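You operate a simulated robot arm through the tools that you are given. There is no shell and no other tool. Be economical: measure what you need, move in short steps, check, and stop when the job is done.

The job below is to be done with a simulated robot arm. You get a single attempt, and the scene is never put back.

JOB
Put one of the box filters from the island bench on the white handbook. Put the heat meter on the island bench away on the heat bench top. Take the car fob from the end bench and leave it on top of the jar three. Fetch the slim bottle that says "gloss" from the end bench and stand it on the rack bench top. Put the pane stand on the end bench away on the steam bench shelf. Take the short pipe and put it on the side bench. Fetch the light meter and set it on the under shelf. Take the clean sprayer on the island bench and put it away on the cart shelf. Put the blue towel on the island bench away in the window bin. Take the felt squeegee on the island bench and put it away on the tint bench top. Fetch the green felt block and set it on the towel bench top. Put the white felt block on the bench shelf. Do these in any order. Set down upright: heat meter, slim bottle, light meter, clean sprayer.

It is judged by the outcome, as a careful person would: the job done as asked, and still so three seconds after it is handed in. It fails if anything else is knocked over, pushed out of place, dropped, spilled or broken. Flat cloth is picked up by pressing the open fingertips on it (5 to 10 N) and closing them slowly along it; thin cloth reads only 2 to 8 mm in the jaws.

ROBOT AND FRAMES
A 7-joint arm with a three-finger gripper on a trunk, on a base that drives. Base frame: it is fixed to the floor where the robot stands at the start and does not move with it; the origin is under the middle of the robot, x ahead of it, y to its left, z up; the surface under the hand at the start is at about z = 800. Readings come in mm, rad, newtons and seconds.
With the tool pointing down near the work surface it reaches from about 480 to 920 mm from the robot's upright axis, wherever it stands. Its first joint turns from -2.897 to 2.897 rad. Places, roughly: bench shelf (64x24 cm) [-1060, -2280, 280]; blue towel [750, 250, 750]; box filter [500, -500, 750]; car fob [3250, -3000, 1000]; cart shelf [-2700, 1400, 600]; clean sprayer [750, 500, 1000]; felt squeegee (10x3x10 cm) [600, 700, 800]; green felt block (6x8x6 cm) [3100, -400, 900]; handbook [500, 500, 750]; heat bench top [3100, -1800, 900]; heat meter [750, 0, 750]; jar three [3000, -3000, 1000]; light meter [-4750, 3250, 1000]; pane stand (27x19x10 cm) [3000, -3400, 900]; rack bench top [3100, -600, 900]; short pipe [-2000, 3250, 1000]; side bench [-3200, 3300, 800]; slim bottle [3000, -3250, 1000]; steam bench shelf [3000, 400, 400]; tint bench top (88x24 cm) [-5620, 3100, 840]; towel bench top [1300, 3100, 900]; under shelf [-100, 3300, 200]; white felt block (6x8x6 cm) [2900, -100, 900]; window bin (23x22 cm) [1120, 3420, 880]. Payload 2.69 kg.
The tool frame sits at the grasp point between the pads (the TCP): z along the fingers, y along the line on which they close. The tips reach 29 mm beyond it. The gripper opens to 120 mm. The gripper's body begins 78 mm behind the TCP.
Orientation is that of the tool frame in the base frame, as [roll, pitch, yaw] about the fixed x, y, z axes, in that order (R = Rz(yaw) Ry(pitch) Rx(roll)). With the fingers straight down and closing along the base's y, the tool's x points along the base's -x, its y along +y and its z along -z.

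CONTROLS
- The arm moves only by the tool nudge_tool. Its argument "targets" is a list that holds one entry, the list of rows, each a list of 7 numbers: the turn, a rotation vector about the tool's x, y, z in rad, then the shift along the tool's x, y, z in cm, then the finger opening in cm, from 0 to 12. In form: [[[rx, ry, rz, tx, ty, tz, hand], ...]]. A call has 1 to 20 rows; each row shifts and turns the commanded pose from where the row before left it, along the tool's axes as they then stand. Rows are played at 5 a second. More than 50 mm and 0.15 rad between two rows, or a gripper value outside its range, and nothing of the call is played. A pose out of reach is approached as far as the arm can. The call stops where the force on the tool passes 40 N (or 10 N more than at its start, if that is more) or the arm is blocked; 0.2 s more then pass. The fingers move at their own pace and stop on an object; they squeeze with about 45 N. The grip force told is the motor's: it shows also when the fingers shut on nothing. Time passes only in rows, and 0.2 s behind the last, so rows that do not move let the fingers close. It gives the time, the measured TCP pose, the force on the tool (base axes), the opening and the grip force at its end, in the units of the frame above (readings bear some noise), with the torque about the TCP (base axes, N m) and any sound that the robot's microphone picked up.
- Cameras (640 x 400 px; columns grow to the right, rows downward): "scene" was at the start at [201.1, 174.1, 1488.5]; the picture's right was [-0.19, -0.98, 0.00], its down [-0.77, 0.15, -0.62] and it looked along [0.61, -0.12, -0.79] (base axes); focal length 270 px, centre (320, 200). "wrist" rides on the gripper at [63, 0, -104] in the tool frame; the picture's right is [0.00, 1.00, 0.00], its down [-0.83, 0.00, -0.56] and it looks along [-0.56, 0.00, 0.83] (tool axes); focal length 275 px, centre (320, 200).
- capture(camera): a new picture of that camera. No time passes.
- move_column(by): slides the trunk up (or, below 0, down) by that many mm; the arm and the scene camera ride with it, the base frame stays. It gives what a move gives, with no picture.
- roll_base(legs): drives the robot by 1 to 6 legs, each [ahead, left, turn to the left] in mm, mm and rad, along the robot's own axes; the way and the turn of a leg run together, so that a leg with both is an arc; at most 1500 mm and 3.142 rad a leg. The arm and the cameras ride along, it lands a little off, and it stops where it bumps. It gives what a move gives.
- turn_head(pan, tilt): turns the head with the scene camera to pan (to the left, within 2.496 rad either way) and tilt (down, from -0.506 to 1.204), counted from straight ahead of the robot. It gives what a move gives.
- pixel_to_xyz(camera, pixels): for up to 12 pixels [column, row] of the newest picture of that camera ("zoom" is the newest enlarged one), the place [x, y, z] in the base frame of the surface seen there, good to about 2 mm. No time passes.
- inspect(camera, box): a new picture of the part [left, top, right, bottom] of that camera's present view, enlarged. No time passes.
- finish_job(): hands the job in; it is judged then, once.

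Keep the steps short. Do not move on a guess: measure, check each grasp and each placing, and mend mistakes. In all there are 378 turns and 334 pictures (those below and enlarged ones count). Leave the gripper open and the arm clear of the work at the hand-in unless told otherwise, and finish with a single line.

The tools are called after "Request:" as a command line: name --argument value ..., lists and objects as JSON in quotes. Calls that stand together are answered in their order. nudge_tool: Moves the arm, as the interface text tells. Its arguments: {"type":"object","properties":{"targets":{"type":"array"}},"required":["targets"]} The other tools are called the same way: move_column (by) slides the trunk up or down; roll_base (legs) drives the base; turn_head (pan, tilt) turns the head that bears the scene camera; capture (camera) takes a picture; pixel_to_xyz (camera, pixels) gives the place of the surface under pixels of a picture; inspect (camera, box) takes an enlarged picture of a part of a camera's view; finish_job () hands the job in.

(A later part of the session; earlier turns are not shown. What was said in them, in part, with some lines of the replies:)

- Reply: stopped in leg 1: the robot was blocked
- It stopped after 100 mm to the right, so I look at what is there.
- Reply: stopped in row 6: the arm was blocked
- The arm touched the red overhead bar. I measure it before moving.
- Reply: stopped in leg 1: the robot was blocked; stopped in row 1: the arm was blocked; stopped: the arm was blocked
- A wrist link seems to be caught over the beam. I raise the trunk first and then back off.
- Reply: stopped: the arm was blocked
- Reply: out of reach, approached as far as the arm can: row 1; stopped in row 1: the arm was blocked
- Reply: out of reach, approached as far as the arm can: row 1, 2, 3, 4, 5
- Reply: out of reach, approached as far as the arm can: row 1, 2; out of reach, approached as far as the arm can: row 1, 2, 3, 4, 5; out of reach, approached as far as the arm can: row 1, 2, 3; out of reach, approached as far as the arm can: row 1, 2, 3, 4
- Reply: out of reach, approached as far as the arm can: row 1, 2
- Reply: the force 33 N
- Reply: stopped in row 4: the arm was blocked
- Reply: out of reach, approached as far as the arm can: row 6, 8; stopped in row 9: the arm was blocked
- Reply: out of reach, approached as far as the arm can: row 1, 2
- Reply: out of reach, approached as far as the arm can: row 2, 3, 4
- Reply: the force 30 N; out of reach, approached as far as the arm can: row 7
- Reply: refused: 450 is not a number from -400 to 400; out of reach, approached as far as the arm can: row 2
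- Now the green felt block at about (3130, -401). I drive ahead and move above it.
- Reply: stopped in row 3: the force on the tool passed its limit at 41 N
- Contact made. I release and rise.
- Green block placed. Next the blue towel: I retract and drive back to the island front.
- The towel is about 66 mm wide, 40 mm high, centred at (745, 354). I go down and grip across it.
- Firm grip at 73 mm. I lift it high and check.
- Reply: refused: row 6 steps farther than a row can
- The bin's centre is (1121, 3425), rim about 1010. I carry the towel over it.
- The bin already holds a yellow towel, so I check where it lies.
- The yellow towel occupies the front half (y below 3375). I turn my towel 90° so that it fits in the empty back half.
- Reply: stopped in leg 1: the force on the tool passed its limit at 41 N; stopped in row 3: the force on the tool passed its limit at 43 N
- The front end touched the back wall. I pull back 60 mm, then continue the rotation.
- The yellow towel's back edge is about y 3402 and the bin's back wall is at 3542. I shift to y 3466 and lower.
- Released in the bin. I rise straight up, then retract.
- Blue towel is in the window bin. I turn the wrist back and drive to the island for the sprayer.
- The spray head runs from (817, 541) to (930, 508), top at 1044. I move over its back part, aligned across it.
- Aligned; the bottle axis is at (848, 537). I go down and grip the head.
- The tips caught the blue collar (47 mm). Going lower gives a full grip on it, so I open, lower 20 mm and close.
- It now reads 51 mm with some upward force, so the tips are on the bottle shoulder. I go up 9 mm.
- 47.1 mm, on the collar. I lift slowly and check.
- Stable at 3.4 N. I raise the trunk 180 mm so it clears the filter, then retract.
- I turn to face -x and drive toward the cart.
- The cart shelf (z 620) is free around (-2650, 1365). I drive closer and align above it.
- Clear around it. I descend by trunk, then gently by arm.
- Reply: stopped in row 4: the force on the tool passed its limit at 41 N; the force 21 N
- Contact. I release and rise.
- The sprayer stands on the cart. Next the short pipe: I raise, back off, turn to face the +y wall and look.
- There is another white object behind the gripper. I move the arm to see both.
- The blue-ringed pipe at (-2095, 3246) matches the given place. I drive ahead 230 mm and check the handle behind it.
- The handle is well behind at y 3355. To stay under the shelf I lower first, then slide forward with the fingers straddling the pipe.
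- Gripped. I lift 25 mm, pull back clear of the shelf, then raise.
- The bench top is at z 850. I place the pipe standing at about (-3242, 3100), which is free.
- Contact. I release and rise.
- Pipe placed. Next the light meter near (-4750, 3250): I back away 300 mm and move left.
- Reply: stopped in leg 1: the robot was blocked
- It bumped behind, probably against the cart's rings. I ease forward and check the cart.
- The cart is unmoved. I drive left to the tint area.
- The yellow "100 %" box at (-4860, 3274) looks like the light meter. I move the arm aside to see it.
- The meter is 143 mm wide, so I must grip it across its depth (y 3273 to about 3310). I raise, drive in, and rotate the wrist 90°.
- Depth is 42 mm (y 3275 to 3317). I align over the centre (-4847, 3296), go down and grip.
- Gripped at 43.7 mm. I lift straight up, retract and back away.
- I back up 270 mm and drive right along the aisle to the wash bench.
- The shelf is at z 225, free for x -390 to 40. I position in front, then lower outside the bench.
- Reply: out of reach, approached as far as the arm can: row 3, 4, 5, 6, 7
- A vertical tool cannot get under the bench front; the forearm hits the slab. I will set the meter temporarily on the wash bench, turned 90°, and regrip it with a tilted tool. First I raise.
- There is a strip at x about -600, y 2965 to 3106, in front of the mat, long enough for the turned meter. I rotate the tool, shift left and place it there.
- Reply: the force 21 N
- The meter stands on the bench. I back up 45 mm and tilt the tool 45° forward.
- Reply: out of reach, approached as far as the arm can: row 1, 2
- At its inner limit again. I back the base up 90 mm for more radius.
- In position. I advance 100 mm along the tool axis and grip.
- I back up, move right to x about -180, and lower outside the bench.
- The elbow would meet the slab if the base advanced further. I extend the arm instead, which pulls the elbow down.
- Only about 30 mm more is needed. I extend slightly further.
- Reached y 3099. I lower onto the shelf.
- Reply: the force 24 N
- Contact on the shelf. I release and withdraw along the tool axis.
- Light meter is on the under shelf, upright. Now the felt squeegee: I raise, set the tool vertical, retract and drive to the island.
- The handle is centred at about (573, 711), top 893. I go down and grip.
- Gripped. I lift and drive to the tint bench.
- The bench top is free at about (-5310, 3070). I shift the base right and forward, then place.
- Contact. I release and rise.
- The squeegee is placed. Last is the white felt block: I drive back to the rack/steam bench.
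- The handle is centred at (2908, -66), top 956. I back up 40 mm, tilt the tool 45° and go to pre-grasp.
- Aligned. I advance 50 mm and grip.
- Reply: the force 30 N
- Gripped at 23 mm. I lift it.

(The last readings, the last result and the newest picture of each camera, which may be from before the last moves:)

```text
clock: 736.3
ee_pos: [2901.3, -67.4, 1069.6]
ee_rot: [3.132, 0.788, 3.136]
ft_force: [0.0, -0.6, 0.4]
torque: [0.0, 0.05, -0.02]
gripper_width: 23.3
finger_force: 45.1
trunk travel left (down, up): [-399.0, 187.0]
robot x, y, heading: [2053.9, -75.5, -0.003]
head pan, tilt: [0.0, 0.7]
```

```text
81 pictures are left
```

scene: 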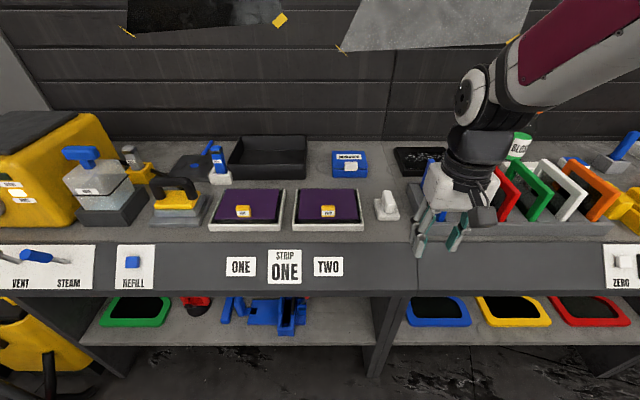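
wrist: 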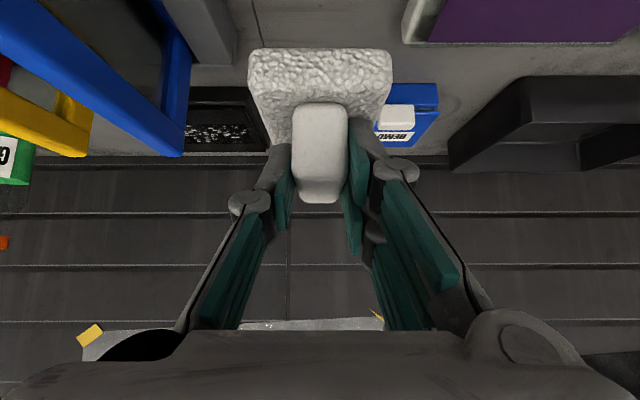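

I retract a little and drive back around the benches.

Request:
nudge_tool --targets '[[[0, 0, 0, 2.4, 0, -2.5, 0], [0, 0, 0, 2.4, 0, -2.5, 0], [0, 0, 0, 2.4, 0, -2.5, 0], [0, 0, 0, 0, 0, 0, 0]]]'

Request:
roll_base --legs '[[-30, 0, 0], [0, 480, 0]]'

Request:
roll_base --legs '[[-40, 0, 0], [0, 450, 0], [0, 360, 0], [-1000, 0, 0], [-1000, 0, 0]]'

```text
clock: 737.3
ee_pos: [2796.2, -65.1, 1071.7]
ee_rot: [3.13, 0.791, 3.132]
ft_force: [-0.1, 0.3, -1.5]
torque: [0.0, 0.02, 0.01]
gripper_width: 23.3
finger_force: 44.6
trunk travel left (down, up): [-399.0, 187.0]
robot x, y, heading: [2047.4, -74.2, -0.002]
head pan, tilt: [0.0, 0.7]
```

```text
clock: 740.6
ee_pos: [2765.7, 423.0, 1071.8]
ee_rot: [3.133, 0.79, -3.14]
ft_force: [1.4, -0.1, -0.9]
torque: [0.03, 0.04, 0.01]
gripper_width: 23.0
finger_force: 44.9
trunk travel left (down, up): [-399.0, 187.0]
robot x, y, heading: [2019.9, 407.8, 0.005]
head pan, tilt: [0.0, 0.7]
```

```text
clock: 755.3
ee_pos: [702.3, 1204.6, 1072.2]
ee_rot: [3.133, 0.789, -3.125]
ft_force: [-0.3, 0.5, -1.4]
torque: [0.04, 0.0, 0.0]
gripper_width: 23.1
finger_force: 44.9
trunk travel left (down, up): [-399.0, 187.0]
robot x, y, heading: [-41.9, 1180.3, 0.019]
head pan, tilt: [0.0, 0.7]
```

Now I turn to face -y at the open area and look down the corridor.

Request:
roll_base --legs '[[0, 0, -1.59], [1200, 0, 0]]'

Request:
turn_head --pan -0.2 --tilt 0.5

Request:
capture --camera "scene"

```text
clock: 765.3
ee_pos: [-32.1, -781.8, 1073.4]
ee_rot: [3.132, 0.789, 1.563]
ft_force: [-0.4, 0.1, -0.9]
torque: [-0.01, 0.01, -0.02]
gripper_width: 23.2
finger_force: 45.4
trunk travel left (down, up): [-399.0, 187.0]
robot x, y, heading: [-44.6, -37.1, -1.571]
head pan, tilt: [0.0, 0.7]
```

```text
clock: 766.1
ee_pos: [-33.9, -781.8, 1071.1]
ee_rot: [3.133, 0.789, 1.565]
ft_force: [0.3, -0.2, -0.2]
torque: [0.02, -0.02, 0.04]
gripper_width: 23.1
finger_force: 45.1
trunk travel left (down, up): [-399.0, 187.0]
robot x, y, heading: [-44.3, -36.8, -1.57]
head pan, tilt: [-0.201, 0.499]
```

```text
80 pictures are left
```

scene: 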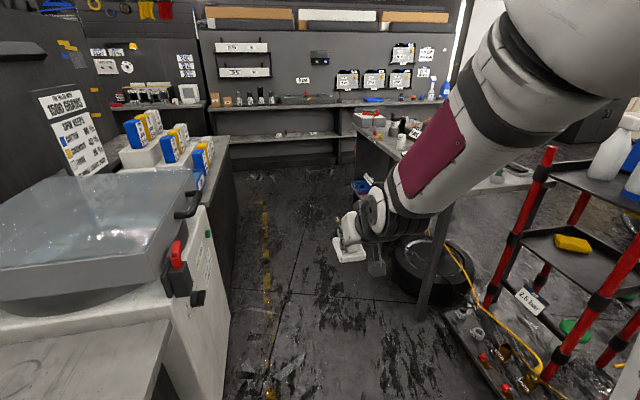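

Request:
pixel_to_xyz --camera "scene" --pixels '[[362, 140], [375, 150], [362, 190], [360, 200], [430, 270], [425, 305], [400, 270], [350, 165], [480, 340], [520, 300], [230, 240], [340, 130]]'

Request:
inspect --camera "scene" --box '[320, 80, 500, 300]'

```text
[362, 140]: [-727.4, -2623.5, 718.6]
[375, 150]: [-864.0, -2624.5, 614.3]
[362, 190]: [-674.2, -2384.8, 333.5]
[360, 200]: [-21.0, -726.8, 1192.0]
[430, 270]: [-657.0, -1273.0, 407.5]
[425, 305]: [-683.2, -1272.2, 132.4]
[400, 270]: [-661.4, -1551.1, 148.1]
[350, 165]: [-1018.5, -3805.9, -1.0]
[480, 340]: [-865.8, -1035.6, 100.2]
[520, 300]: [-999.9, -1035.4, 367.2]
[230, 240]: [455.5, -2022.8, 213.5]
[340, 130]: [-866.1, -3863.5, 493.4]
```

```text
1.82 times, centred on (410, 190) of scene
```

zoom: 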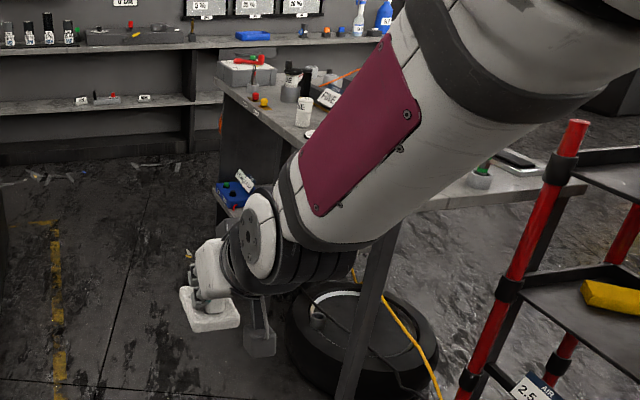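

Request:
roll_base --legs '[[1300, 0, 0], [0, 80, 0]]'

Request:
turn_head --pan -1.0 --tilt 0.6

Request:
capture --camera "scene"

```text
clock: 773.2
ee_pos: [49.7, -2076.4, 1072.5]
ee_rot: [3.133, 0.789, 1.567]
ft_force: [0.4, 0.2, -0.3]
torque: [-0.01, 0.0, 0.03]
gripper_width: 23.1
finger_force: 44.6
trunk travel left (down, up): [-399.0, 187.0]
robot x, y, heading: [39.2, -1331.1, -1.568]
head pan, tilt: [-0.201, 0.499]
```

```text
clock: 774.4
ee_pos: [50.8, -2075.8, 1072.3]
ee_rot: [3.135, 0.788, 1.568]
ft_force: [-0.8, -0.6, -1.2]
torque: [0.05, 0.03, -0.01]
gripper_width: 23.3
finger_force: 45.0
trunk travel left (down, up): [-399.0, 187.0]
robot x, y, heading: [33.7, -1328.3, -1.569]
head pan, tilt: [-1.0, 0.6]
```

```text
78 pictures are left
```

scene: 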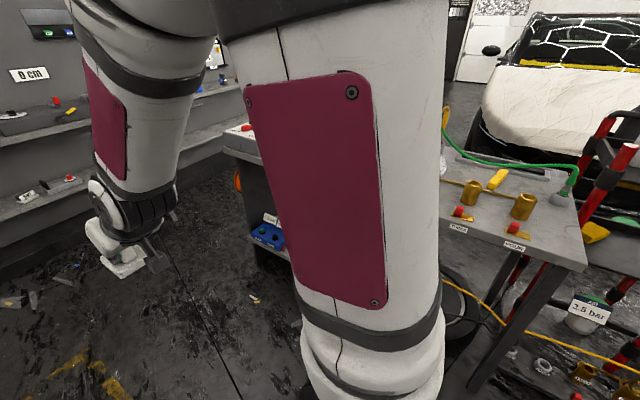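

I raise the trunk, go to (−20, −2270) and turn to face the workbench.

Request:
move_column --by 180

Request:
roll_base --legs '[[930, -60, 0], [0, 0, -1.572]]'

Request:
turn_head --pan 0.0 --tilt 0.75

Request:
capture --camera "scene"

```text
clock: 776.4
ee_pos: [49.8, -2076.6, 1251.6]
ee_rot: [3.133, 0.786, 1.569]
ft_force: [0.0, 0.0, -0.4]
torque: [0.0, 0.0, 0.0]
gripper_width: 23.1
finger_force: 45.0
trunk travel left (down, up): [-579.0, 7.0]
robot x, y, heading: [36.1, -1331.0, -1.57]
head pan, tilt: [-1.0, 0.6]
```

```text
clock: 785.0
ee_pos: [-754.2, -2297.9, 1251.4]
ee_rot: [3.132, 0.787, 0.04]
ft_force: [0.8, -0.4, -1.1]
torque: [-0.02, 0.01, 0.0]
gripper_width: 23.1
finger_force: 45.4
trunk travel left (down, up): [-579.0, 7.0]
robot x, y, heading: [-10.5, -2251.8, -3.092]
head pan, tilt: [-1.0, 0.6]
```

```text
clock: 786.2
ee_pos: [-754.4, -2297.3, 1252.0]
ee_rot: [3.133, 0.787, 0.041]
ft_force: [0.1, -0.2, -0.3]
torque: [0.01, 0.02, -0.01]
gripper_width: 23.1
finger_force: 44.6
trunk travel left (down, up): [-579.0, 7.0]
robot x, y, heading: [-14.0, -2249.4, -3.092]
head pan, tilt: [0.0, 0.75]
```

```text
77 pictures are left
```

scene: 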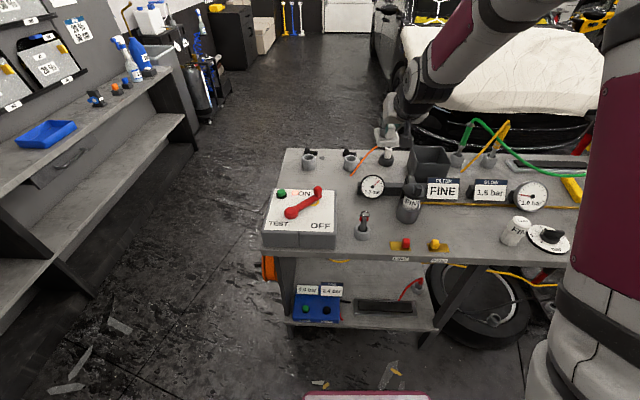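

Request:
pixel_to_xyz --camera "scene" --pixels '[[345, 285], [370, 280], [400, 280], [350, 315], [410, 320], [300, 320], [385, 305], [320, 310], [410, 285], [340, 255], [360, 268], [300, 255]]'

Request:
inspect --camera "scene" --box '[250, 230, 470, 350]'

```text
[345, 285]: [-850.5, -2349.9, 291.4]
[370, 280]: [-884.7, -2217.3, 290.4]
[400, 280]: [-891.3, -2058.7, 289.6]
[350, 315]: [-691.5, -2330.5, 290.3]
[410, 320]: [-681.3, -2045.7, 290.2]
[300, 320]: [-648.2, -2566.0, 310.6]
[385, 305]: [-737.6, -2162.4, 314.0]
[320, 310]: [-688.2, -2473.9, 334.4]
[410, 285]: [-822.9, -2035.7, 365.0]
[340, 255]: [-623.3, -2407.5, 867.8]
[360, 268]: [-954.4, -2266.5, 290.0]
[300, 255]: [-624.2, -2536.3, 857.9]
```

```text
2.91 times, centred on (360, 290) of scene
```

zoom: 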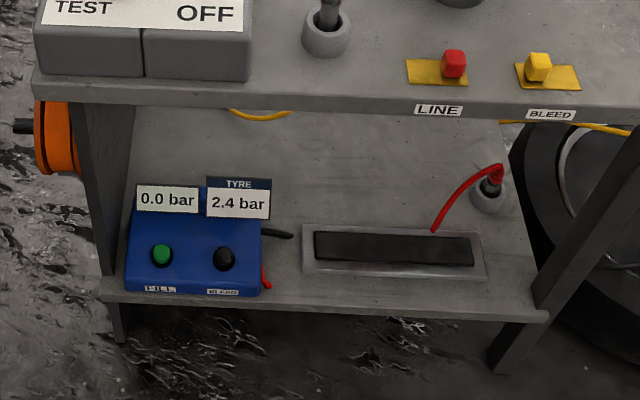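

The shelf (z 290) is free only behind the tray, at x about -830 and y about -2220. To reach under the top I keep the trunk high and let the arm slope down steeply. I square up and back off first.

Request:
roll_base --legs '[[0, 0, -0.05], [-65, 0, 0]]'

Request:
nudge_tool --targets '[[[0, 0, 0, 3.3, 0, 0, 0], [0, 0, 0, 3.3, 0, 0, 0], [0, 0, 0, 3.3, 0, 0, 0], [0, 0, 0, 3.3, 0, 0, 0], [0, 0, 0, 0, 0, 0, 0]]]'

Request:
capture --camera "scene"

```text
clock: 787.6
ee_pos: [-690.6, -2260.2, 1251.6]
ee_rot: [3.133, 0.788, -0.008]
ft_force: [-0.3, -0.5, -0.2]
torque: [-0.01, -0.03, -0.01]
gripper_width: 23.2
finger_force: 45.0
trunk travel left (down, up): [-579.0, 7.0]
robot x, y, heading: [53.8, -2251.1, 3.142]
head pan, tilt: [0.0, 0.75]
```

```text
clock: 788.8
ee_pos: [-597.0, -2260.4, 1158.5]
ee_rot: [3.132, 0.788, -0.012]
ft_force: [-0.4, -0.6, -0.8]
torque: [0.05, 0.01, 0.03]
gripper_width: 23.2
finger_force: 44.9
trunk travel left (down, up): [-579.0, 7.0]
robot x, y, heading: [55.0, -2250.1, 3.139]
head pan, tilt: [0.0, 0.75]
```

```text
75 pictures are left
```

scene: 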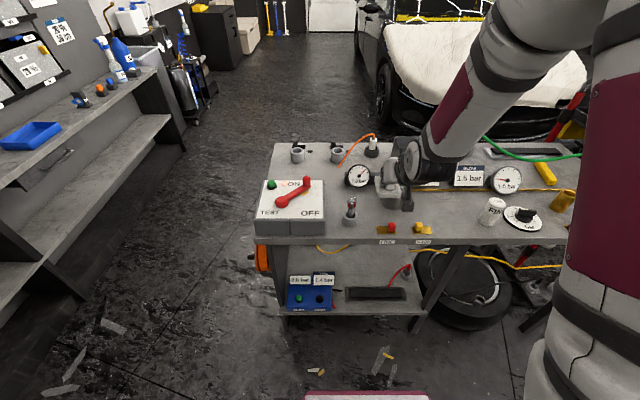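

Request:
nudge_tool --targets '[[[0, 0, 0, 3.3, 0, 1.4, 0], [0, 0, 0, 3.3, 0, 1.4, 0], [0, 0, 0, 3.3, 0, 1.4, 0], [0, 0, 0, 0, 0, 0, 0], [0, 0, 0, 2.84, 0, 2.82, 0], [0, 0, 0, 2.84, 0, 2.82, 0], [0, 0, 0, 2.84, 0, 2.82, 0], [0, 0, 0, 2.84, 0, 2.82, 0], [0, 0, 0, 2.84, 0, 2.82, 0], [0, 0, 0, 0, 0, 0, 0]]]'

Request:
capture --camera "scene"

```text
clock: 791.0
ee_pos: [-556.5, -2261.2, 860.0]
ee_rot: [3.134, 0.79, -0.006]
ft_force: [-0.2, 0.1, -0.9]
torque: [-0.01, -0.01, 0.01]
gripper_width: 23.2
finger_force: 45.2
trunk travel left (down, up): [-579.0, 7.0]
robot x, y, heading: [55.7, -2251.3, 3.143]
head pan, tilt: [0.0, 0.75]
```

```text
74 pictures are left
```

scene: 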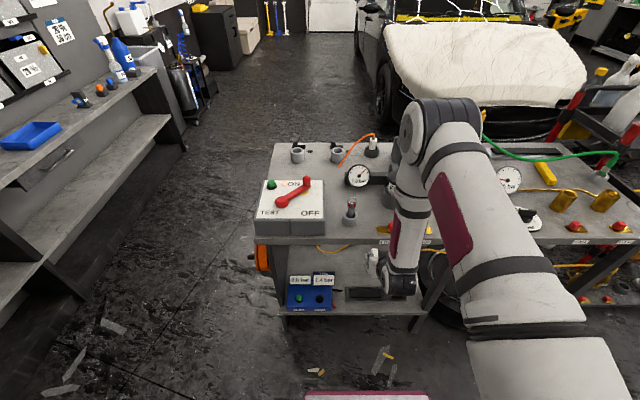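

Request:
nudge_tool --targets '[[[0, 0, 0, 2.77, 0, 2.75, 0], [0, 0, 0, 2.77, 0, 2.75, 0], [0, 0, 0, 2.77, 0, 2.75, 0], [0, 0, 0, 2.77, 0, 2.75, 0], [0, 0, 0, 2.77, 0, 2.75, 0], [0, 0, 0, 2.77, 0, 2.75, 0], [0, 0, 0, 0, 0, 0, 0]]]'

Request:
capture --camera "scene"

Request:
pixel_to_xyz --camera "scene" --pixels '[[430, 130], [410, 140], [405, 200], [400, 250], [470, 200], [520, 290]]'

```text
clock: 792.6
ee_pos: [-557.3, -2262.9, 624.3]
ee_rot: [3.132, 0.789, -0.007]
ft_force: [1.2, 0.2, -1.1]
torque: [-0.01, -0.01, 0.01]
gripper_width: 23.1
finger_force: 45.3
trunk travel left (down, up): [-579.0, 7.0]
robot x, y, heading: [54.3, -2247.6, 3.14]
head pan, tilt: [0.0, 0.75]
```

```text
73 pictures are left
```

scene: 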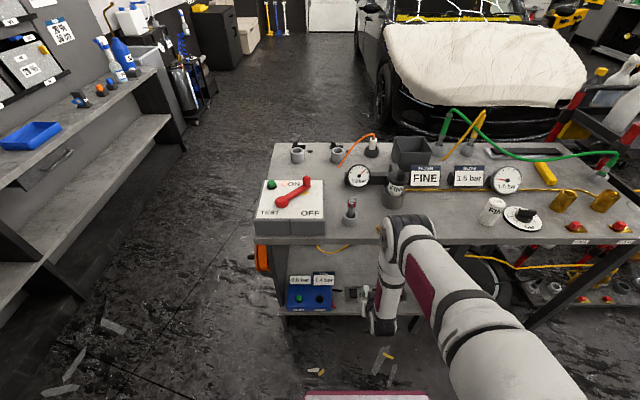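

```text
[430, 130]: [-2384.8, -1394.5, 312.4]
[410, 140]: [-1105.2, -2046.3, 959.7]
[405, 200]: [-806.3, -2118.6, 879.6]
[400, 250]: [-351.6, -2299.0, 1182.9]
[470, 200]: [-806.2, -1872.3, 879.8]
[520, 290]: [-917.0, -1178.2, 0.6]
```

Request:
nudge_tool --targets '[[[0, 0, 0, 2.77, 0, 2.75, 0], [0, 0, 0, 2.77, 0, 2.75, 0], [0, 0, 0, 2.77, 0, 2.75, 0], [0, 0, 0, 2.77, 0, 2.75, 0], [0, 0, 0, 2.77, 0, 2.75, 0], [0, 0, 0, 2.6, 0, 2.6, 0], [0, 0, 0, 0, 0, 0, 0]]]'

Request:
turn_head --pan -0.05 --tilt 0.95

Request:
capture --camera "scene"

Request:
pixel_to_xyz --camera "scene" --pixels '[[390, 220], [400, 240], [410, 200], [385, 260], [430, 260], [350, 220], [360, 180]]'

```text
clock: 794.2
ee_pos: [-559.1, -2264.9, 547.9]
ee_rot: [3.134, 0.788, -0.006]
ft_force: [0.3, -0.1, -1.3]
torque: [0.01, -0.01, 0.01]
gripper_width: 23.4
finger_force: 45.1
out of reach, approached as far as the arm can: row 3, 4, 5, 6
trunk travel left (down, up): [-579.0, 7.0]
robot x, y, heading: [56.0, -2250.2, 3.14]
head pan, tilt: [0.0, 0.75]
```

```text
clock: 795.0
ee_pos: [-558.8, -2266.6, 548.5]
ee_rot: [3.134, 0.787, -0.007]
ft_force: [0.6, 0.0, -0.4]
torque: [0.04, -0.01, 0.01]
gripper_width: 23.3
finger_force: 45.0
trunk travel left (down, up): [-579.0, 7.0]
robot x, y, heading: [57.6, -2250.9, 3.139]
head pan, tilt: [-0.051, 0.949]
```

```text
72 pictures are left
```

scene: 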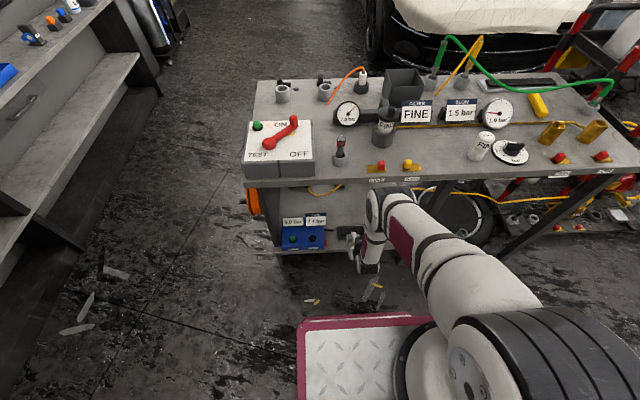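

```text
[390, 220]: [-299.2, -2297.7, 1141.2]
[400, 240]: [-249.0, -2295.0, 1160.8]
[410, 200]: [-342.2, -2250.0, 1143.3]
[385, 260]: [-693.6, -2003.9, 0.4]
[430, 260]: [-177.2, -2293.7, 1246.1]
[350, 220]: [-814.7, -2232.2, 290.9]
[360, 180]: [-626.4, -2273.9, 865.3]
```

The arm is stretched straight down. I alternate lowering the trunk with small up-and-forward arm steps, keeping the elbow away from the bench edge.

Request:
move_column --by -170

Request:
nudge_tool --targets '[[[0, 0, 0, -1.4, -1.5, -1.4, 0], [0, 0, 0, -1.4, -1.5, -1.4, 0], [0, 0, 0, -2.3, 0, 2.3, 0], [0, 0, 0, -2.3, 0, 2.3, 0], [0, 0, 0, -2.3, 0, 2.3, 0], [0, 0, 0, 0, 0, 0, 0]]]'

Request:
capture --camera "scene"

```text
clock: 796.9
ee_pos: [-690.5, -2268.4, 378.7]
ee_rot: [3.133, 0.787, -0.006]
ft_force: [-1.3, 0.3, -0.7]
torque: [0.01, -0.06, 0.01]
gripper_width: 23.2
finger_force: 44.9
trunk travel left (down, up): [-409.0, 177.0]
robot x, y, heading: [49.7, -2251.5, 3.137]
head pan, tilt: [-0.051, 0.949]
```

```text
clock: 798.5
ee_pos: [-757.1, -2237.8, 393.0]
ee_rot: [3.13, 0.74, -0.007]
ft_force: [0.3, -0.7, -0.5]
torque: [0.02, -0.02, -0.01]
gripper_width: 23.1
finger_force: 44.7
trunk travel left (down, up): [-409.0, 177.0]
robot x, y, heading: [54.1, -2253.6, -3.142]
head pan, tilt: [-0.051, 0.949]
stopped in row 6: the arm was blocked; the commanded pose is now the measured one
```

```text
71 pictures are left
```

scene: 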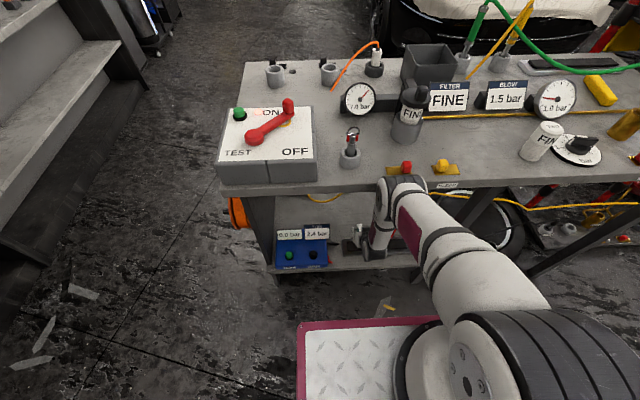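

Request:
inspect --camera "scene" --box '[310, 140, 490, 280]'

Request:
pixel_to_xyz --camera "scene" --pixels '[[400, 185], [385, 200], [405, 200], [380, 235], [420, 220], [375, 250], [355, 240], [340, 185], [365, 187]]'

Request:
capture --camera "wrist"

```text
2.86 times, centred on (400, 210) of scene
```

zoom: 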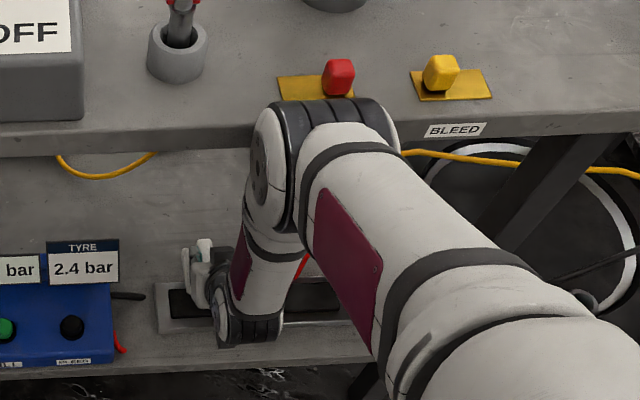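

```text
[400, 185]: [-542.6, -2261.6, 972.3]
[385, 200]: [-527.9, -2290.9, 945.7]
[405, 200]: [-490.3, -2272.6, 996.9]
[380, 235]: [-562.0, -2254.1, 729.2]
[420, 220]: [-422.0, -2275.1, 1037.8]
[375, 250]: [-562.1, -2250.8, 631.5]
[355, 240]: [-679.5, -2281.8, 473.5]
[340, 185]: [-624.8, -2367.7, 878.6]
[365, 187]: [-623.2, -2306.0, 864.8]
```

```text
69 pictures are left
```

wrist: 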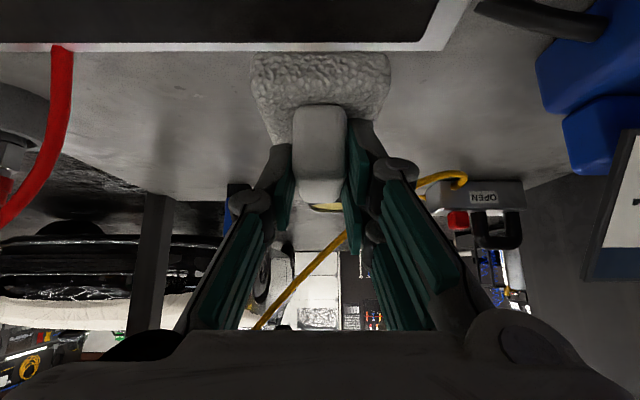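

The elbow touched the bench front. Raising the trunk while lowering the tool straightens the arm and pulls the elbow back.

Request:
move_column --by 75

Request:
nudge_tool --targets '[[[0, -0.048, 0, 0, 0, 0, 0], [0, 0, 0, 1.6, 0, 1.6, 0], [0, 0, 0, 1.6, 0, 1.6, 0], [0, 0, 0, 0, 0, 0, 0]]]'

Request:
capture --camera "scene"

Request:
pixel_to_xyz --camera "scene" --pixels '[[395, 195], [390, 210], [405, 205], [380, 240], [425, 225], [375, 255], [355, 245]]'

```text
clock: 799.6
ee_pos: [-762.3, -2238.8, 472.5]
ee_rot: [3.131, 0.747, -0.005]
ft_force: [-0.2, -0.2, -0.6]
torque: [0.01, -0.03, 0.01]
gripper_width: 23.0
finger_force: 45.2
trunk travel left (down, up): [-484.0, 102.0]
robot x, y, heading: [56.9, -2252.4, -3.146]
head pan, tilt: [-0.051, 0.949]
```

```text
clock: 800.6
ee_pos: [-761.3, -2238.6, 471.5]
ee_rot: [3.132, 0.795, -0.009]
ft_force: [-0.4, -0.4, -1.9]
torque: [0.0, 0.0, -0.02]
gripper_width: 23.2
finger_force: 45.3
out of reach, approached as far as the arm can: row 2, 3
trunk travel left (down, up): [-484.0, 102.0]
robot x, y, heading: [52.4, -2250.4, -3.14]
head pan, tilt: [-0.051, 0.949]
```

```text
68 pictures are left
```

scene: 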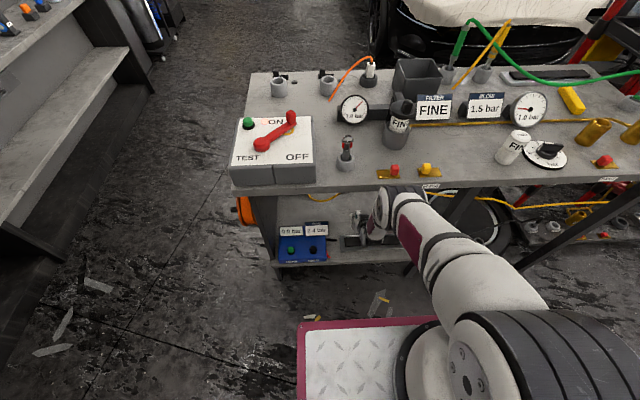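

```text
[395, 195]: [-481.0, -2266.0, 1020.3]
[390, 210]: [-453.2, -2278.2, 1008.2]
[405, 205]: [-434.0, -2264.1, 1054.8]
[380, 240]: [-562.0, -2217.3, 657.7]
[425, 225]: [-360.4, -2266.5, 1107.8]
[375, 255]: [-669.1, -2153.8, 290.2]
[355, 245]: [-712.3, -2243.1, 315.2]
```

I worked out a straight-arm path: forward 39 mm and up 24 mm first, then lower by trunk alone with the arm held fixed.

Request:
nudge_tool --targets '[[[0, 0, 0, -2.22, 0, 0.55, 0], [0, 0, 0, -2.22, 0, 0.55, 0], [0, 0, 0, 0, 0, 0, 0]]]'

Request:
move_column --by -50

```text
clock: 801.4
ee_pos: [-800.7, -2238.3, 497.2]
ee_rot: [3.13, 0.797, -0.007]
ft_force: [-0.5, 0.5, -1.1]
torque: [-0.02, 0.02, 0.05]
gripper_width: 23.0
finger_force: 45.4
trunk travel left (down, up): [-484.0, 102.0]
robot x, y, heading: [56.3, -2251.4, -3.144]
head pan, tilt: [-0.051, 0.949]
```

```text
clock: 802.3
ee_pos: [-790.7, -2239.3, 461.4]
ee_rot: [3.131, 0.807, -0.008]
ft_force: [0.2, -0.3, -0.3]
torque: [0.0, -0.01, 0.03]
gripper_width: 23.2
finger_force: 44.9
trunk travel left (down, up): [-434.0, 152.0]
robot x, y, heading: [54.7, -2254.4, -3.145]
head pan, tilt: [-0.051, 0.949]
```

Request:
capture --camera "scene"

Request:
inspect --camera "scene" --box '[330, 140, 470, 270]'

Request:
pixel_to_xyz --camera "scene" --pixels '[[385, 190], [380, 200], [390, 185], [395, 195], [378, 225], [372, 235], [405, 200], [375, 185]]'

```text
67 pictures are left
```

scene: 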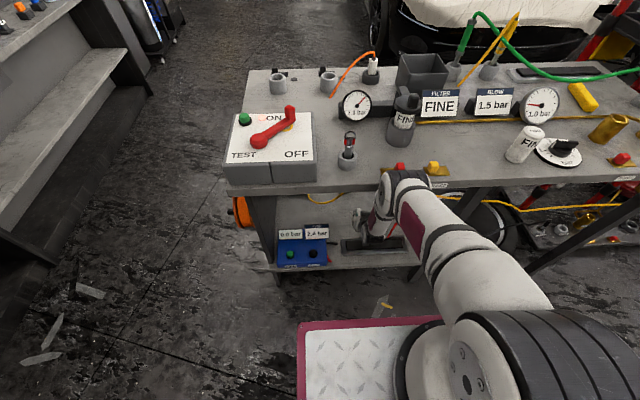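

```text
3.08 times, centred on (400, 205) of scene
```

zoom: 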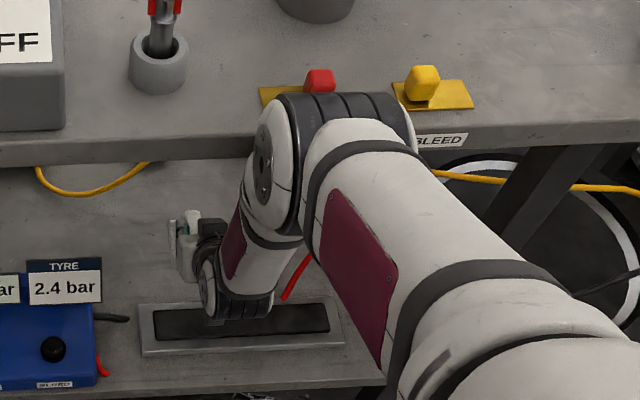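

```text
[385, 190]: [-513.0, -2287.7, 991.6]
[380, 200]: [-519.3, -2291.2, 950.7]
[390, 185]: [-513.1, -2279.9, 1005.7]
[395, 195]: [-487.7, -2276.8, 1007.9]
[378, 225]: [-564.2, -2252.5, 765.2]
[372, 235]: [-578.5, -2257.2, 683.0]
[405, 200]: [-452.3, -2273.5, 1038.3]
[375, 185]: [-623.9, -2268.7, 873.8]
```

No contact is reported and the elbow is clear by my measurements. I continue lowering the trunk and check.

Request:
move_column --by -40

Request:
nudge_tool --targets '[[[0, 0, 0, 0, 0, 0, 0]]]'

```text
clock: 803.2
ee_pos: [-772.6, -2238.2, 364.3]
ee_rot: [3.129, 0.75, -0.012]
ft_force: [-5.6, 0.9, -6.4]
torque: [-0.16, 0.56, 0.23]
gripper_width: 23.3
finger_force: 45.2
trunk travel left (down, up): [-388.0, 198.0]
robot x, y, heading: [52.1, -2253.0, -3.141]
head pan, tilt: [-0.051, 0.949]
stopped: the force on the tool passed its limit at 48 N (the readings are from after the stop); the commanded pose is now the measured one
```

```text
clock: 803.6
ee_pos: [-772.0, -2238.4, 365.1]
ee_rot: [3.129, 0.751, -0.012]
ft_force: [-21.6, 0.5, -16.0]
torque: [-0.03, 1.28, 0.13]
gripper_width: 23.3
finger_force: 44.8
trunk travel left (down, up): [-388.0, 198.0]
robot x, y, heading: [52.1, -2253.8, -3.142]
head pan, tilt: [-0.051, 0.949]
```

The block's near edge is touching the tray's rim. I lift slightly and push 45 mm further in.

Request:
nudge_tool --targets '[[[0, 0, 0, -0.9, 0, -0.95, 0], [0, 0, 0, -0.9, 0, -0.95, 0], [0, 0, 0, -1.6, 0, 1.5, 0], [0, 0, 0, -1.6, 0, 1.5, 0], [0, 0, 0, 0, 0, 0, 0]]]'

Request:
capture --camera "wrist"

Request:
inspect --camera "scene" --box '[260, 150, 470, 300]'

```text
clock: 804.0
ee_pos: [-756.8, -2237.0, 367.8]
ee_rot: [3.131, 0.739, -0.01]
ft_force: [-0.7, 0.7, 0.1]
torque: [0.02, 0.0, 0.04]
gripper_width: 23.4
finger_force: 45.2
trunk travel left (down, up): [-388.0, 198.0]
robot x, y, heading: [56.6, -2248.1, -3.139]
head pan, tilt: [-0.051, 0.949]
stopped in row 1: the force on the tool passed its limit at 45 N (the readings are from after the stop); the commanded pose is now the measured one
```

```text
65 pictures are left
```

wrist: 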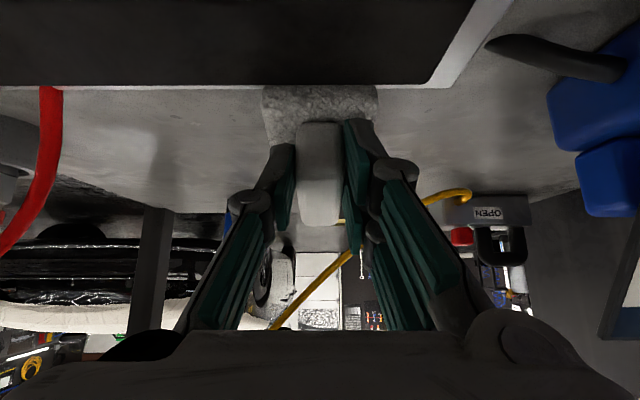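

```text
2.67 times, centred on (365, 225) of scene
```

zoom: 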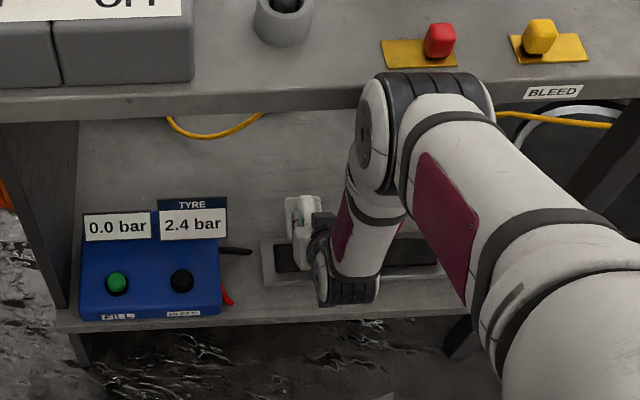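

The block is just behind the tray, about 20 mm above the shelf. I try lowering in small steps.

Request:
nudge_tool --targets '[[[0, 0, 0, -0.35, 0, 0.3, 0], [0, 0, 0, 0.34, 0, 0.37, 0], [0, 0, 0, 0.34, 0, 0.37, 0], [0, 0, 0, 0, 0, 0, 0]]]'

```text
clock: 804.8
ee_pos: [-766.8, -2238.2, 363.2]
ee_rot: [3.131, 0.749, -0.011]
ft_force: [14.6, -0.2, 27.7]
torque: [0.06, -0.82, 0.01]
gripper_width: 23.3
finger_force: 44.9
trunk travel left (down, up): [-388.0, 198.0]
robot x, y, heading: [55.1, -2249.6, -3.14]
head pan, tilt: [-0.051, 0.949]
stopped in row 3: the force on the tool passed its limit at 42 N (the readings are from after the stop); the commanded pose is now the measured one
```

Request:
capture --camera "wrist"

Request:
pixel_to_xyz --camera "wrist" --pixels '[[320, 130], [320, 160], [320, 200], [320, 215], [290, 110], [350, 110], [320, 95], [320, 80], [250, 100], [420, 110], [200, 60], [400, 60]]'

```text
63 pictures are left
```

wrist: 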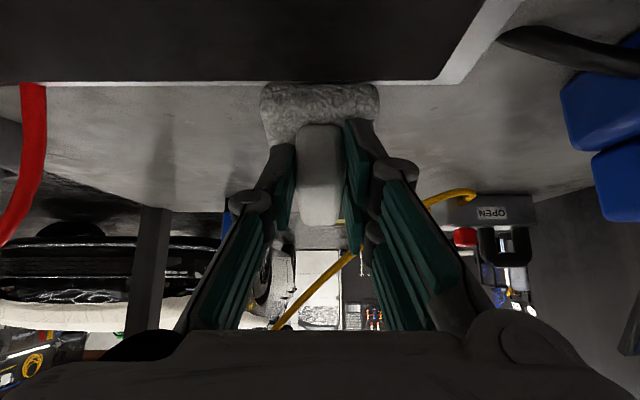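

```text
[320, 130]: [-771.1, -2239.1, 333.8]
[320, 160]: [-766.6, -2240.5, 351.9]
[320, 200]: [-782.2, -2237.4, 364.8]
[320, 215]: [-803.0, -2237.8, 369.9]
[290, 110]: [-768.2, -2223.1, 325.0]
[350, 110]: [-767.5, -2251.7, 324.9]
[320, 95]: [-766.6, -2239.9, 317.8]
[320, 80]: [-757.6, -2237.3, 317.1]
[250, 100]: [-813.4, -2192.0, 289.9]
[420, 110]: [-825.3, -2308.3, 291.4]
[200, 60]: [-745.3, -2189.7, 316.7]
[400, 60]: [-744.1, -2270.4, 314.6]
```

The tray top is z 316 and ends at x -758; the block is just behind it but tilted and probably caught on the tray's frame. I ease up and move 25 mm further in.

Request:
nudge_tool --targets '[[[0, 0, 0, -0.3, 0, -0.3, 0], [0, 0, 0, -0.9, 0, 0.4, 0], [0, 0, 0, -0.9, 0, 0.4, 0], [0, 0, 0, -0.5, 0, 0.4, 0], [0, 0, 0, 0, 0, 0, 0]]]'

Request:
capture --camera "wrist"

Request:
pixel_to_xyz --camera "wrist" --pixels '[[320, 130], [320, 160], [320, 200], [320, 215], [290, 110], [350, 110], [320, 95], [320, 80], [320, 70]]'

```text
clock: 806.0
ee_pos: [-778.9, -2237.7, 364.2]
ee_rot: [3.13, 0.731, -0.012]
ft_force: [-0.1, 0.1, -0.3]
torque: [0.0, 0.01, -0.01]
gripper_width: 23.1
finger_force: 45.3
trunk travel left (down, up): [-388.0, 198.0]
robot x, y, heading: [55.2, -2248.8, -3.144]
head pan, tilt: [-0.051, 0.949]
```

```text
62 pictures are left
```

wrist: 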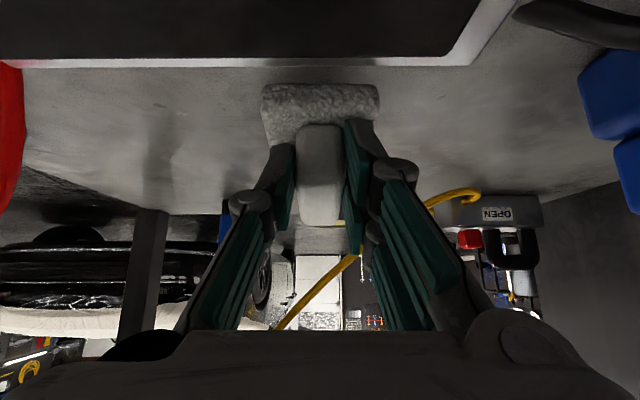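

```text
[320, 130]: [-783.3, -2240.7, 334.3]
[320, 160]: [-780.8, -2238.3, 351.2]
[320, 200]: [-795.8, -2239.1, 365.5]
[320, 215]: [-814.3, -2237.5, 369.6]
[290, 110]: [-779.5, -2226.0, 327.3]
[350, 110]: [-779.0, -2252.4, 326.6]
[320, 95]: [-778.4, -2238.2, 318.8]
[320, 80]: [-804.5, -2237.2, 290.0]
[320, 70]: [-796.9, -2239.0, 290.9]
```

The block is now clear of the tray and hovering about 15 to 20 mm above the shelf. I lower in 4 mm steps.

Request:
nudge_tool --targets '[[[0, 0, 0, 0.27, 0, 0.3, 0], [0, 0, 0, 0.27, 0, 0.3, 0], [0, 0, 0, 0.27, 0, 0.3, 0], [0, 0, 0, 0, 0, 0, 0]]]'

```text
clock: 807.0
ee_pos: [-792.5, -2239.5, 360.9]
ee_rot: [3.132, 0.749, -0.009]
ft_force: [0.5, -0.4, -1.3]
torque: [0.02, -0.01, 0.0]
gripper_width: 23.2
finger_force: 44.9
trunk travel left (down, up): [-388.0, 198.0]
robot x, y, heading: [54.9, -2250.7, -3.136]
head pan, tilt: [-0.051, 0.949]
```

Request:
move_column --by -12

Request:
nudge_tool --targets '[[[0, 0, 0, 0, 0, 0, 0], [0, 0, 0, 0, 0, 0, 0]]]'

```text
clock: 807.6
ee_pos: [-791.5, -2237.3, 347.6]
ee_rot: [3.132, 0.749, -0.01]
ft_force: [-0.4, -0.2, -1.0]
torque: [-0.02, -0.01, -0.02]
gripper_width: 22.8
finger_force: 45.1
trunk travel left (down, up): [-376.0, 210.0]
robot x, y, heading: [57.0, -2250.2, -3.146]
head pan, tilt: [-0.051, 0.949]
```

```text
clock: 808.2
ee_pos: [-792.5, -2237.5, 349.7]
ee_rot: [3.131, 0.749, -0.01]
ft_force: [0.4, 0.1, -1.8]
torque: [-0.01, -0.01, 0.0]
gripper_width: 23.2
finger_force: 45.3
trunk travel left (down, up): [-376.0, 210.0]
robot x, y, heading: [56.2, -2252.6, -3.138]
head pan, tilt: [-0.051, 0.949]
```

Lowering by trunk works. I go down a further 8 mm.

Request:
move_column --by -8

Request:
capture --camera "wrist"

Request:
pixel_to_xyz --camera "wrist" --pixels '[[320, 130], [320, 200], [320, 215], [290, 110], [350, 110], [320, 95], [320, 80], [320, 70]]'

```text
clock: 808.6
ee_pos: [-796.5, -2236.4, 346.9]
ee_rot: [3.131, 0.757, -0.01]
ft_force: [2.5, -0.9, 12.9]
torque: [-0.01, -0.2, -0.02]
gripper_width: 23.2
finger_force: 45.0
trunk travel left (down, up): [-370.0, 216.0]
robot x, y, heading: [53.9, -2248.5, -3.138]
head pan, tilt: [-0.051, 0.949]
stopped: the force on the tool passed its limit at 42 N (the readings are from after the stop); the commanded pose is now the measured one
```

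```text
61 pictures are left
```

wrist: 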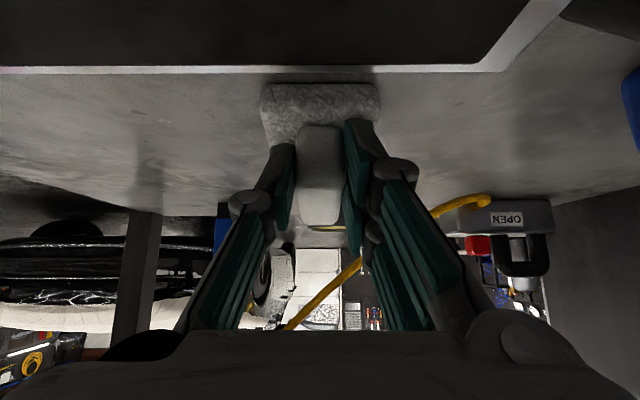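

```text
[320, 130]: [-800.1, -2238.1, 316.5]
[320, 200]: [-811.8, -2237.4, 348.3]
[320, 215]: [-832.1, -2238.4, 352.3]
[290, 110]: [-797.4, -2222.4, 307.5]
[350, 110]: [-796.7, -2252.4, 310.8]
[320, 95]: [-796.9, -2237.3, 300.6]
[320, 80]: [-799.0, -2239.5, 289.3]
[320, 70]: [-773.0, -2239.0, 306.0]
```

Contact with the shelf. I release and check the block stays.

Request:
nudge_tool --targets '[[[0, 0, 0, 0, 0, 0, 3], [0, 0, 0, 0, 0, 0, 4], [0, 0, 0, 0, 0, 0, 4.5], [0, 0, 0, 0, 0, -1, 4.5], [0, 0, 0, 0, 0, -1.5, 4.5], [0, 0, 0, 0, 0, 0, 4.5]]]'

Request:
capture --camera "wrist"

```text
clock: 809.9
ee_pos: [-758.1, -2236.3, 350.1]
ee_rot: [3.136, 0.743, -0.006]
ft_force: [-6.4, -0.5, 2.1]
torque: [-0.05, 0.17, -0.1]
gripper_width: 44.8
finger_force: 0.1
trunk travel left (down, up): [-370.0, 216.0]
robot x, y, heading: [55.0, -2251.8, -3.135]
head pan, tilt: [-0.051, 0.949]
stopped in row 6: the force on the tool passed its limit at 48 N (the readings are from after the stop); the commanded pose is now the measured one
```

```text
60 pictures are left
```

wrist: 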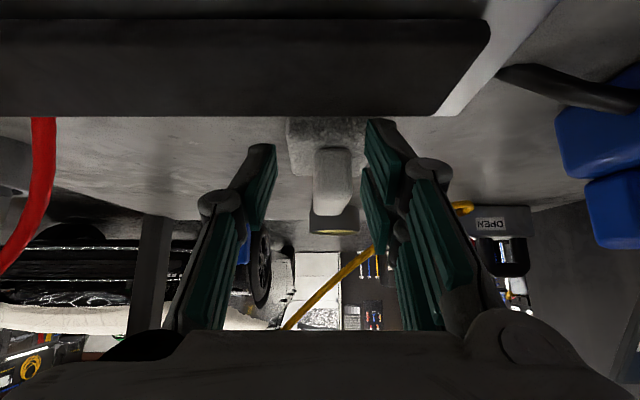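

The block is released and sitting on the shelf. I raise the trunk to lift the hand clear, then retract in stages.

Request:
move_column --by 60

Request:
capture --camera "wrist"

Request:
pixel_to_xyz --camera "wrist" --pixels '[[330, 120], [330, 100], [330, 80], [300, 75], [360, 75], [330, 60], [330, 140]]'

```text
clock: 810.9
ee_pos: [-759.3, -2237.9, 406.3]
ee_rot: [3.134, 0.738, -0.007]
ft_force: [0.3, -0.8, -0.5]
torque: [0.0, -0.01, 0.0]
gripper_width: 45.1
finger_force: 0.0
trunk travel left (down, up): [-430.0, 156.0]
robot x, y, heading: [56.7, -2250.2, -3.144]
head pan, tilt: [-0.051, 0.949]
```

```text
59 pictures are left
```

wrist: 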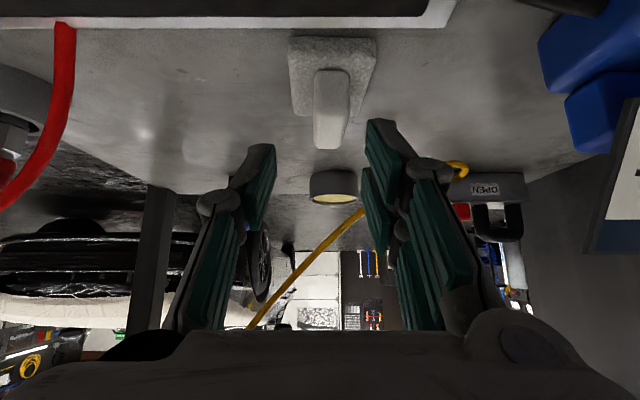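

```text
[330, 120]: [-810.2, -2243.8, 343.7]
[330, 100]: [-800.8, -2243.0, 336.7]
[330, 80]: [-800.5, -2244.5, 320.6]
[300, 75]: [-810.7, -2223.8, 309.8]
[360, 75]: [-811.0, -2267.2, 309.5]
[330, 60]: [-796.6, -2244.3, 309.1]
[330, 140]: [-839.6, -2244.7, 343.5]
```

The block lies flat on the bench shelf. I raise the trunk further and retract.

Request:
move_column --by 110

Request:
nudge_tool --targets '[[[0, 0, 0, 1.4, 0, -1.4, 4.5], [0, 0, 0, 1.4, 0, -1.4, 4.5], [0, 0, 0, 1.4, 0, -1.4, 4.5], [0, 0, 0, 1.4, 0, -1.4, 4.5], [0, 0, 0, 1.4, 0, -1.4, 4.5], [0, 0, 0, 1.4, 0, -1.4, 4.5], [0, 0, 0, 0, 0, 0, 4.5]]]'

Request:
capture --camera "scene"

```text
clock: 812.3
ee_pos: [-687.6, -2236.6, 516.5]
ee_rot: [3.134, 0.741, -0.006]
ft_force: [-0.3, 0.0, 0.7]
torque: [-0.02, 0.01, 0.01]
gripper_width: 44.9
finger_force: 0.1
trunk travel left (down, up): [-540.0, 46.0]
robot x, y, heading: [55.0, -2252.4, -3.141]
head pan, tilt: [-0.051, 0.949]
```

```text
clock: 813.9
ee_pos: [-568.6, -2236.6, 524.2]
ee_rot: [3.134, 0.74, -0.007]
ft_force: [-0.2, 0.4, 0.1]
torque: [-0.02, 0.0, 0.0]
gripper_width: 44.9
finger_force: 0.1
trunk travel left (down, up): [-540.0, 46.0]
robot x, y, heading: [52.2, -2253.0, -3.144]
head pan, tilt: [-0.051, 0.949]
```

```text
58 pictures are left
```

scene: 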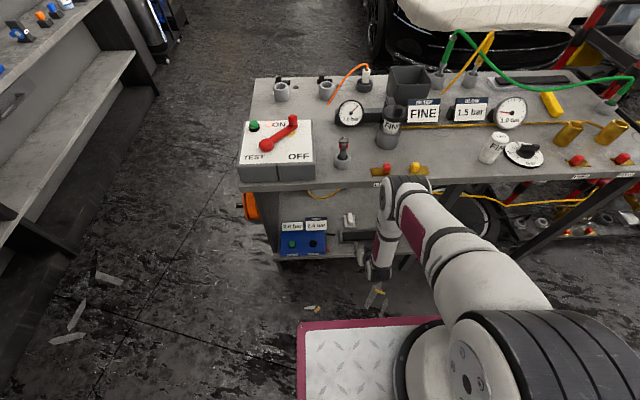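

The hand is clear. I raise the arm up and take a final look at the bench.

Request:
nudge_tool --targets '[[[0, 0, 0, -2.9, 0, -3.15, 6], [0, 0, 0, -2.9, 0, -3.15, 6], [0, 0, 0, -2.9, 0, -3.15, 6], [0, 0, 0, -2.9, 0, -3.15, 6], [0, 0, 0, -2.9, 0, -3.15, 6], [0, 0, 0, -2.9, 0, -3.15, 6], [0, 0, 0, -2.9, 0, -3.15, 6], [0, 0, 0, -2.9, 0, -3.15, 6], [0, 0, 0, -2.9, 0, -3.15, 6], [0, 0, 0, -2.9, 0, -3.15, 6], [0, 0, 0, -2.9, 0, -3.15, 6], [0, 0, 0, -2.9, 0, -3.15, 6], [0, 0, 0, -2.9, 0, -3.15, 6], [0, 0, 0, 0, 0, 0, 6]]]'

Request:
turn_head --pan 0.0 --tilt 0.75

Request:
capture --camera "scene"

Request:
inspect --camera "scene" --box '[230, 120, 560, 340]'

```text
clock: 816.9
ee_pos: [-573.9, -2234.8, 1078.8]
ee_rot: [3.135, 0.739, -0.006]
ft_force: [0.4, -0.5, -0.3]
torque: [-0.03, -0.01, 0.04]
gripper_width: 59.8
finger_force: 0.0
trunk travel left (down, up): [-540.0, 46.0]
robot x, y, heading: [57.5, -2249.9, -3.144]
head pan, tilt: [-0.051, 0.949]
```

```text
clock: 817.6
ee_pos: [-572.8, -2234.3, 1078.6]
ee_rot: [3.134, 0.739, -0.008]
ft_force: [0.1, -0.5, -0.6]
torque: [0.01, 0.02, -0.02]
gripper_width: 60.2
finger_force: 0.0
trunk travel left (down, up): [-540.0, 46.0]
robot x, y, heading: [55.1, -2250.0, -3.143]
head pan, tilt: [0.0, 0.75]
```

```text
57 pictures are left
```

scene: 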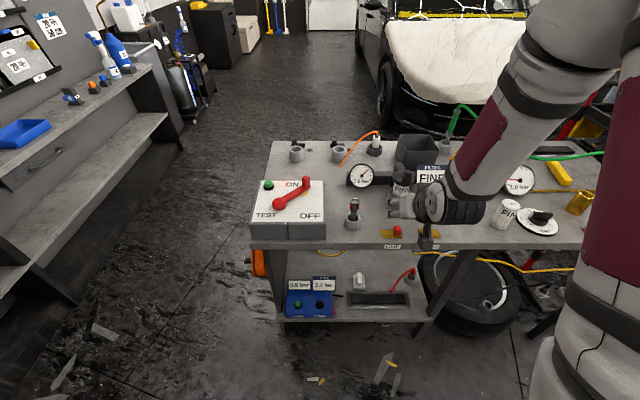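

```text
1.82 times, centred on (395, 230) of scene
```

zoom: 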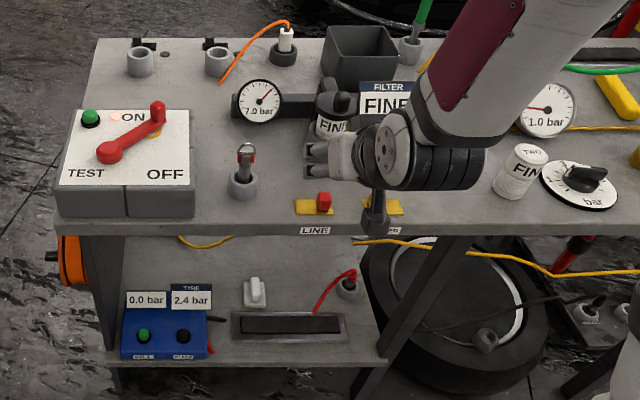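

All good: the block is on the shelf and nothing is disturbed. I raise the arm and swing it clear of the bench before handing in.

Request:
nudge_tool --targets '[[[0, 0, 0, -2.7, 0, -2.9, 6], [0, 0, 0, -2.7, 0, -2.9, 6], [0, 0, 0, -2.7, 0, -2.9, 6], [0, 0, 0, 0, 0, 0, 6]]]'

Request:
roll_base --legs '[[0, 0, 1.57]]'

```text
clock: 818.6
ee_pos: [-573.5, -2235.9, 1200.6]
ee_rot: [3.134, 0.741, -0.007]
ft_force: [0.0, -0.1, -0.5]
torque: [0.02, -0.01, -0.01]
gripper_width: 60.1
finger_force: 0.1
trunk travel left (down, up): [-540.0, 46.0]
robot x, y, heading: [53.6, -2250.2, -3.134]
head pan, tilt: [0.0, 0.75]
```

```text
clock: 819.5
ee_pos: [-577.8, -2251.2, 1198.9]
ee_rot: [3.132, 0.74, 0.013]
ft_force: [-0.2, -1.0, 0.4]
torque: [0.0, 0.0, -0.03]
gripper_width: 60.0
finger_force: 0.0
trunk travel left (down, up): [-540.0, 46.0]
robot x, y, heading: [51.6, -2254.0, -3.125]
head pan, tilt: [0.0, 0.75]
stopped in leg 1: the robot was blocked; the commanded pose is now the measured one
```

It needs more room behind, so I move ahead 65 mm first and then turn.

Request:
roll_base --legs '[[70, 0, 0], [0, 0, 1.56]]'

Request:
turn_head --pan -1.3 --tilt 0.7

Request:
capture --camera "scene"

```text
clock: 824.3
ee_pos: [-28.9, -2882.4, 1199.1]
ee_rot: [3.134, 0.74, 1.574]
ft_force: [-0.2, 0.0, 0.1]
torque: [0.0, 0.02, -0.02]
gripper_width: 60.0
finger_force: 0.1
trunk travel left (down, up): [-540.0, 46.0]
robot x, y, heading: [-21.8, -2257.9, -1.554]
head pan, tilt: [0.0, 0.75]
```

```text
clock: 825.8
ee_pos: [-29.0, -2882.4, 1198.8]
ee_rot: [3.134, 0.74, 1.575]
ft_force: [0.5, 0.2, -0.4]
torque: [0.02, 0.03, 0.01]
gripper_width: 60.0
finger_force: 0.1
trunk travel left (down, up): [-540.0, 46.0]
robot x, y, heading: [-22.5, -2251.8, -1.556]
head pan, tilt: [-1.3, 0.7]
```

```text
55 pictures are left
```

scene: 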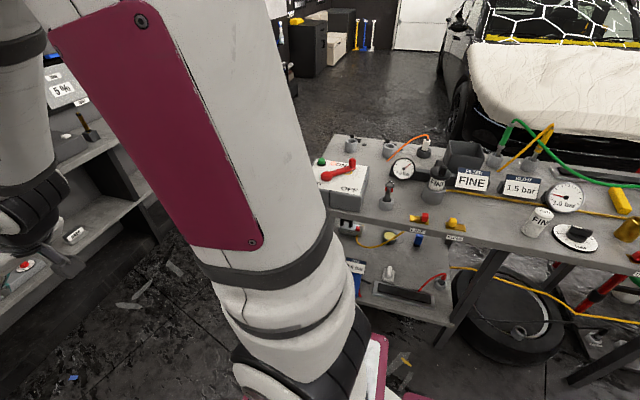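

All twelve items are placed, the gripper is open and the arm is clear, so I hand in.

Request:
finish_job

```text
The job is handed in.
```

All twelve items were set down where the job asked and the job is handed in; along the way the arm caught the heat bench's overhead boom (back at about its old height by my estimate) and the base bumped the cart once (not visibly moved).
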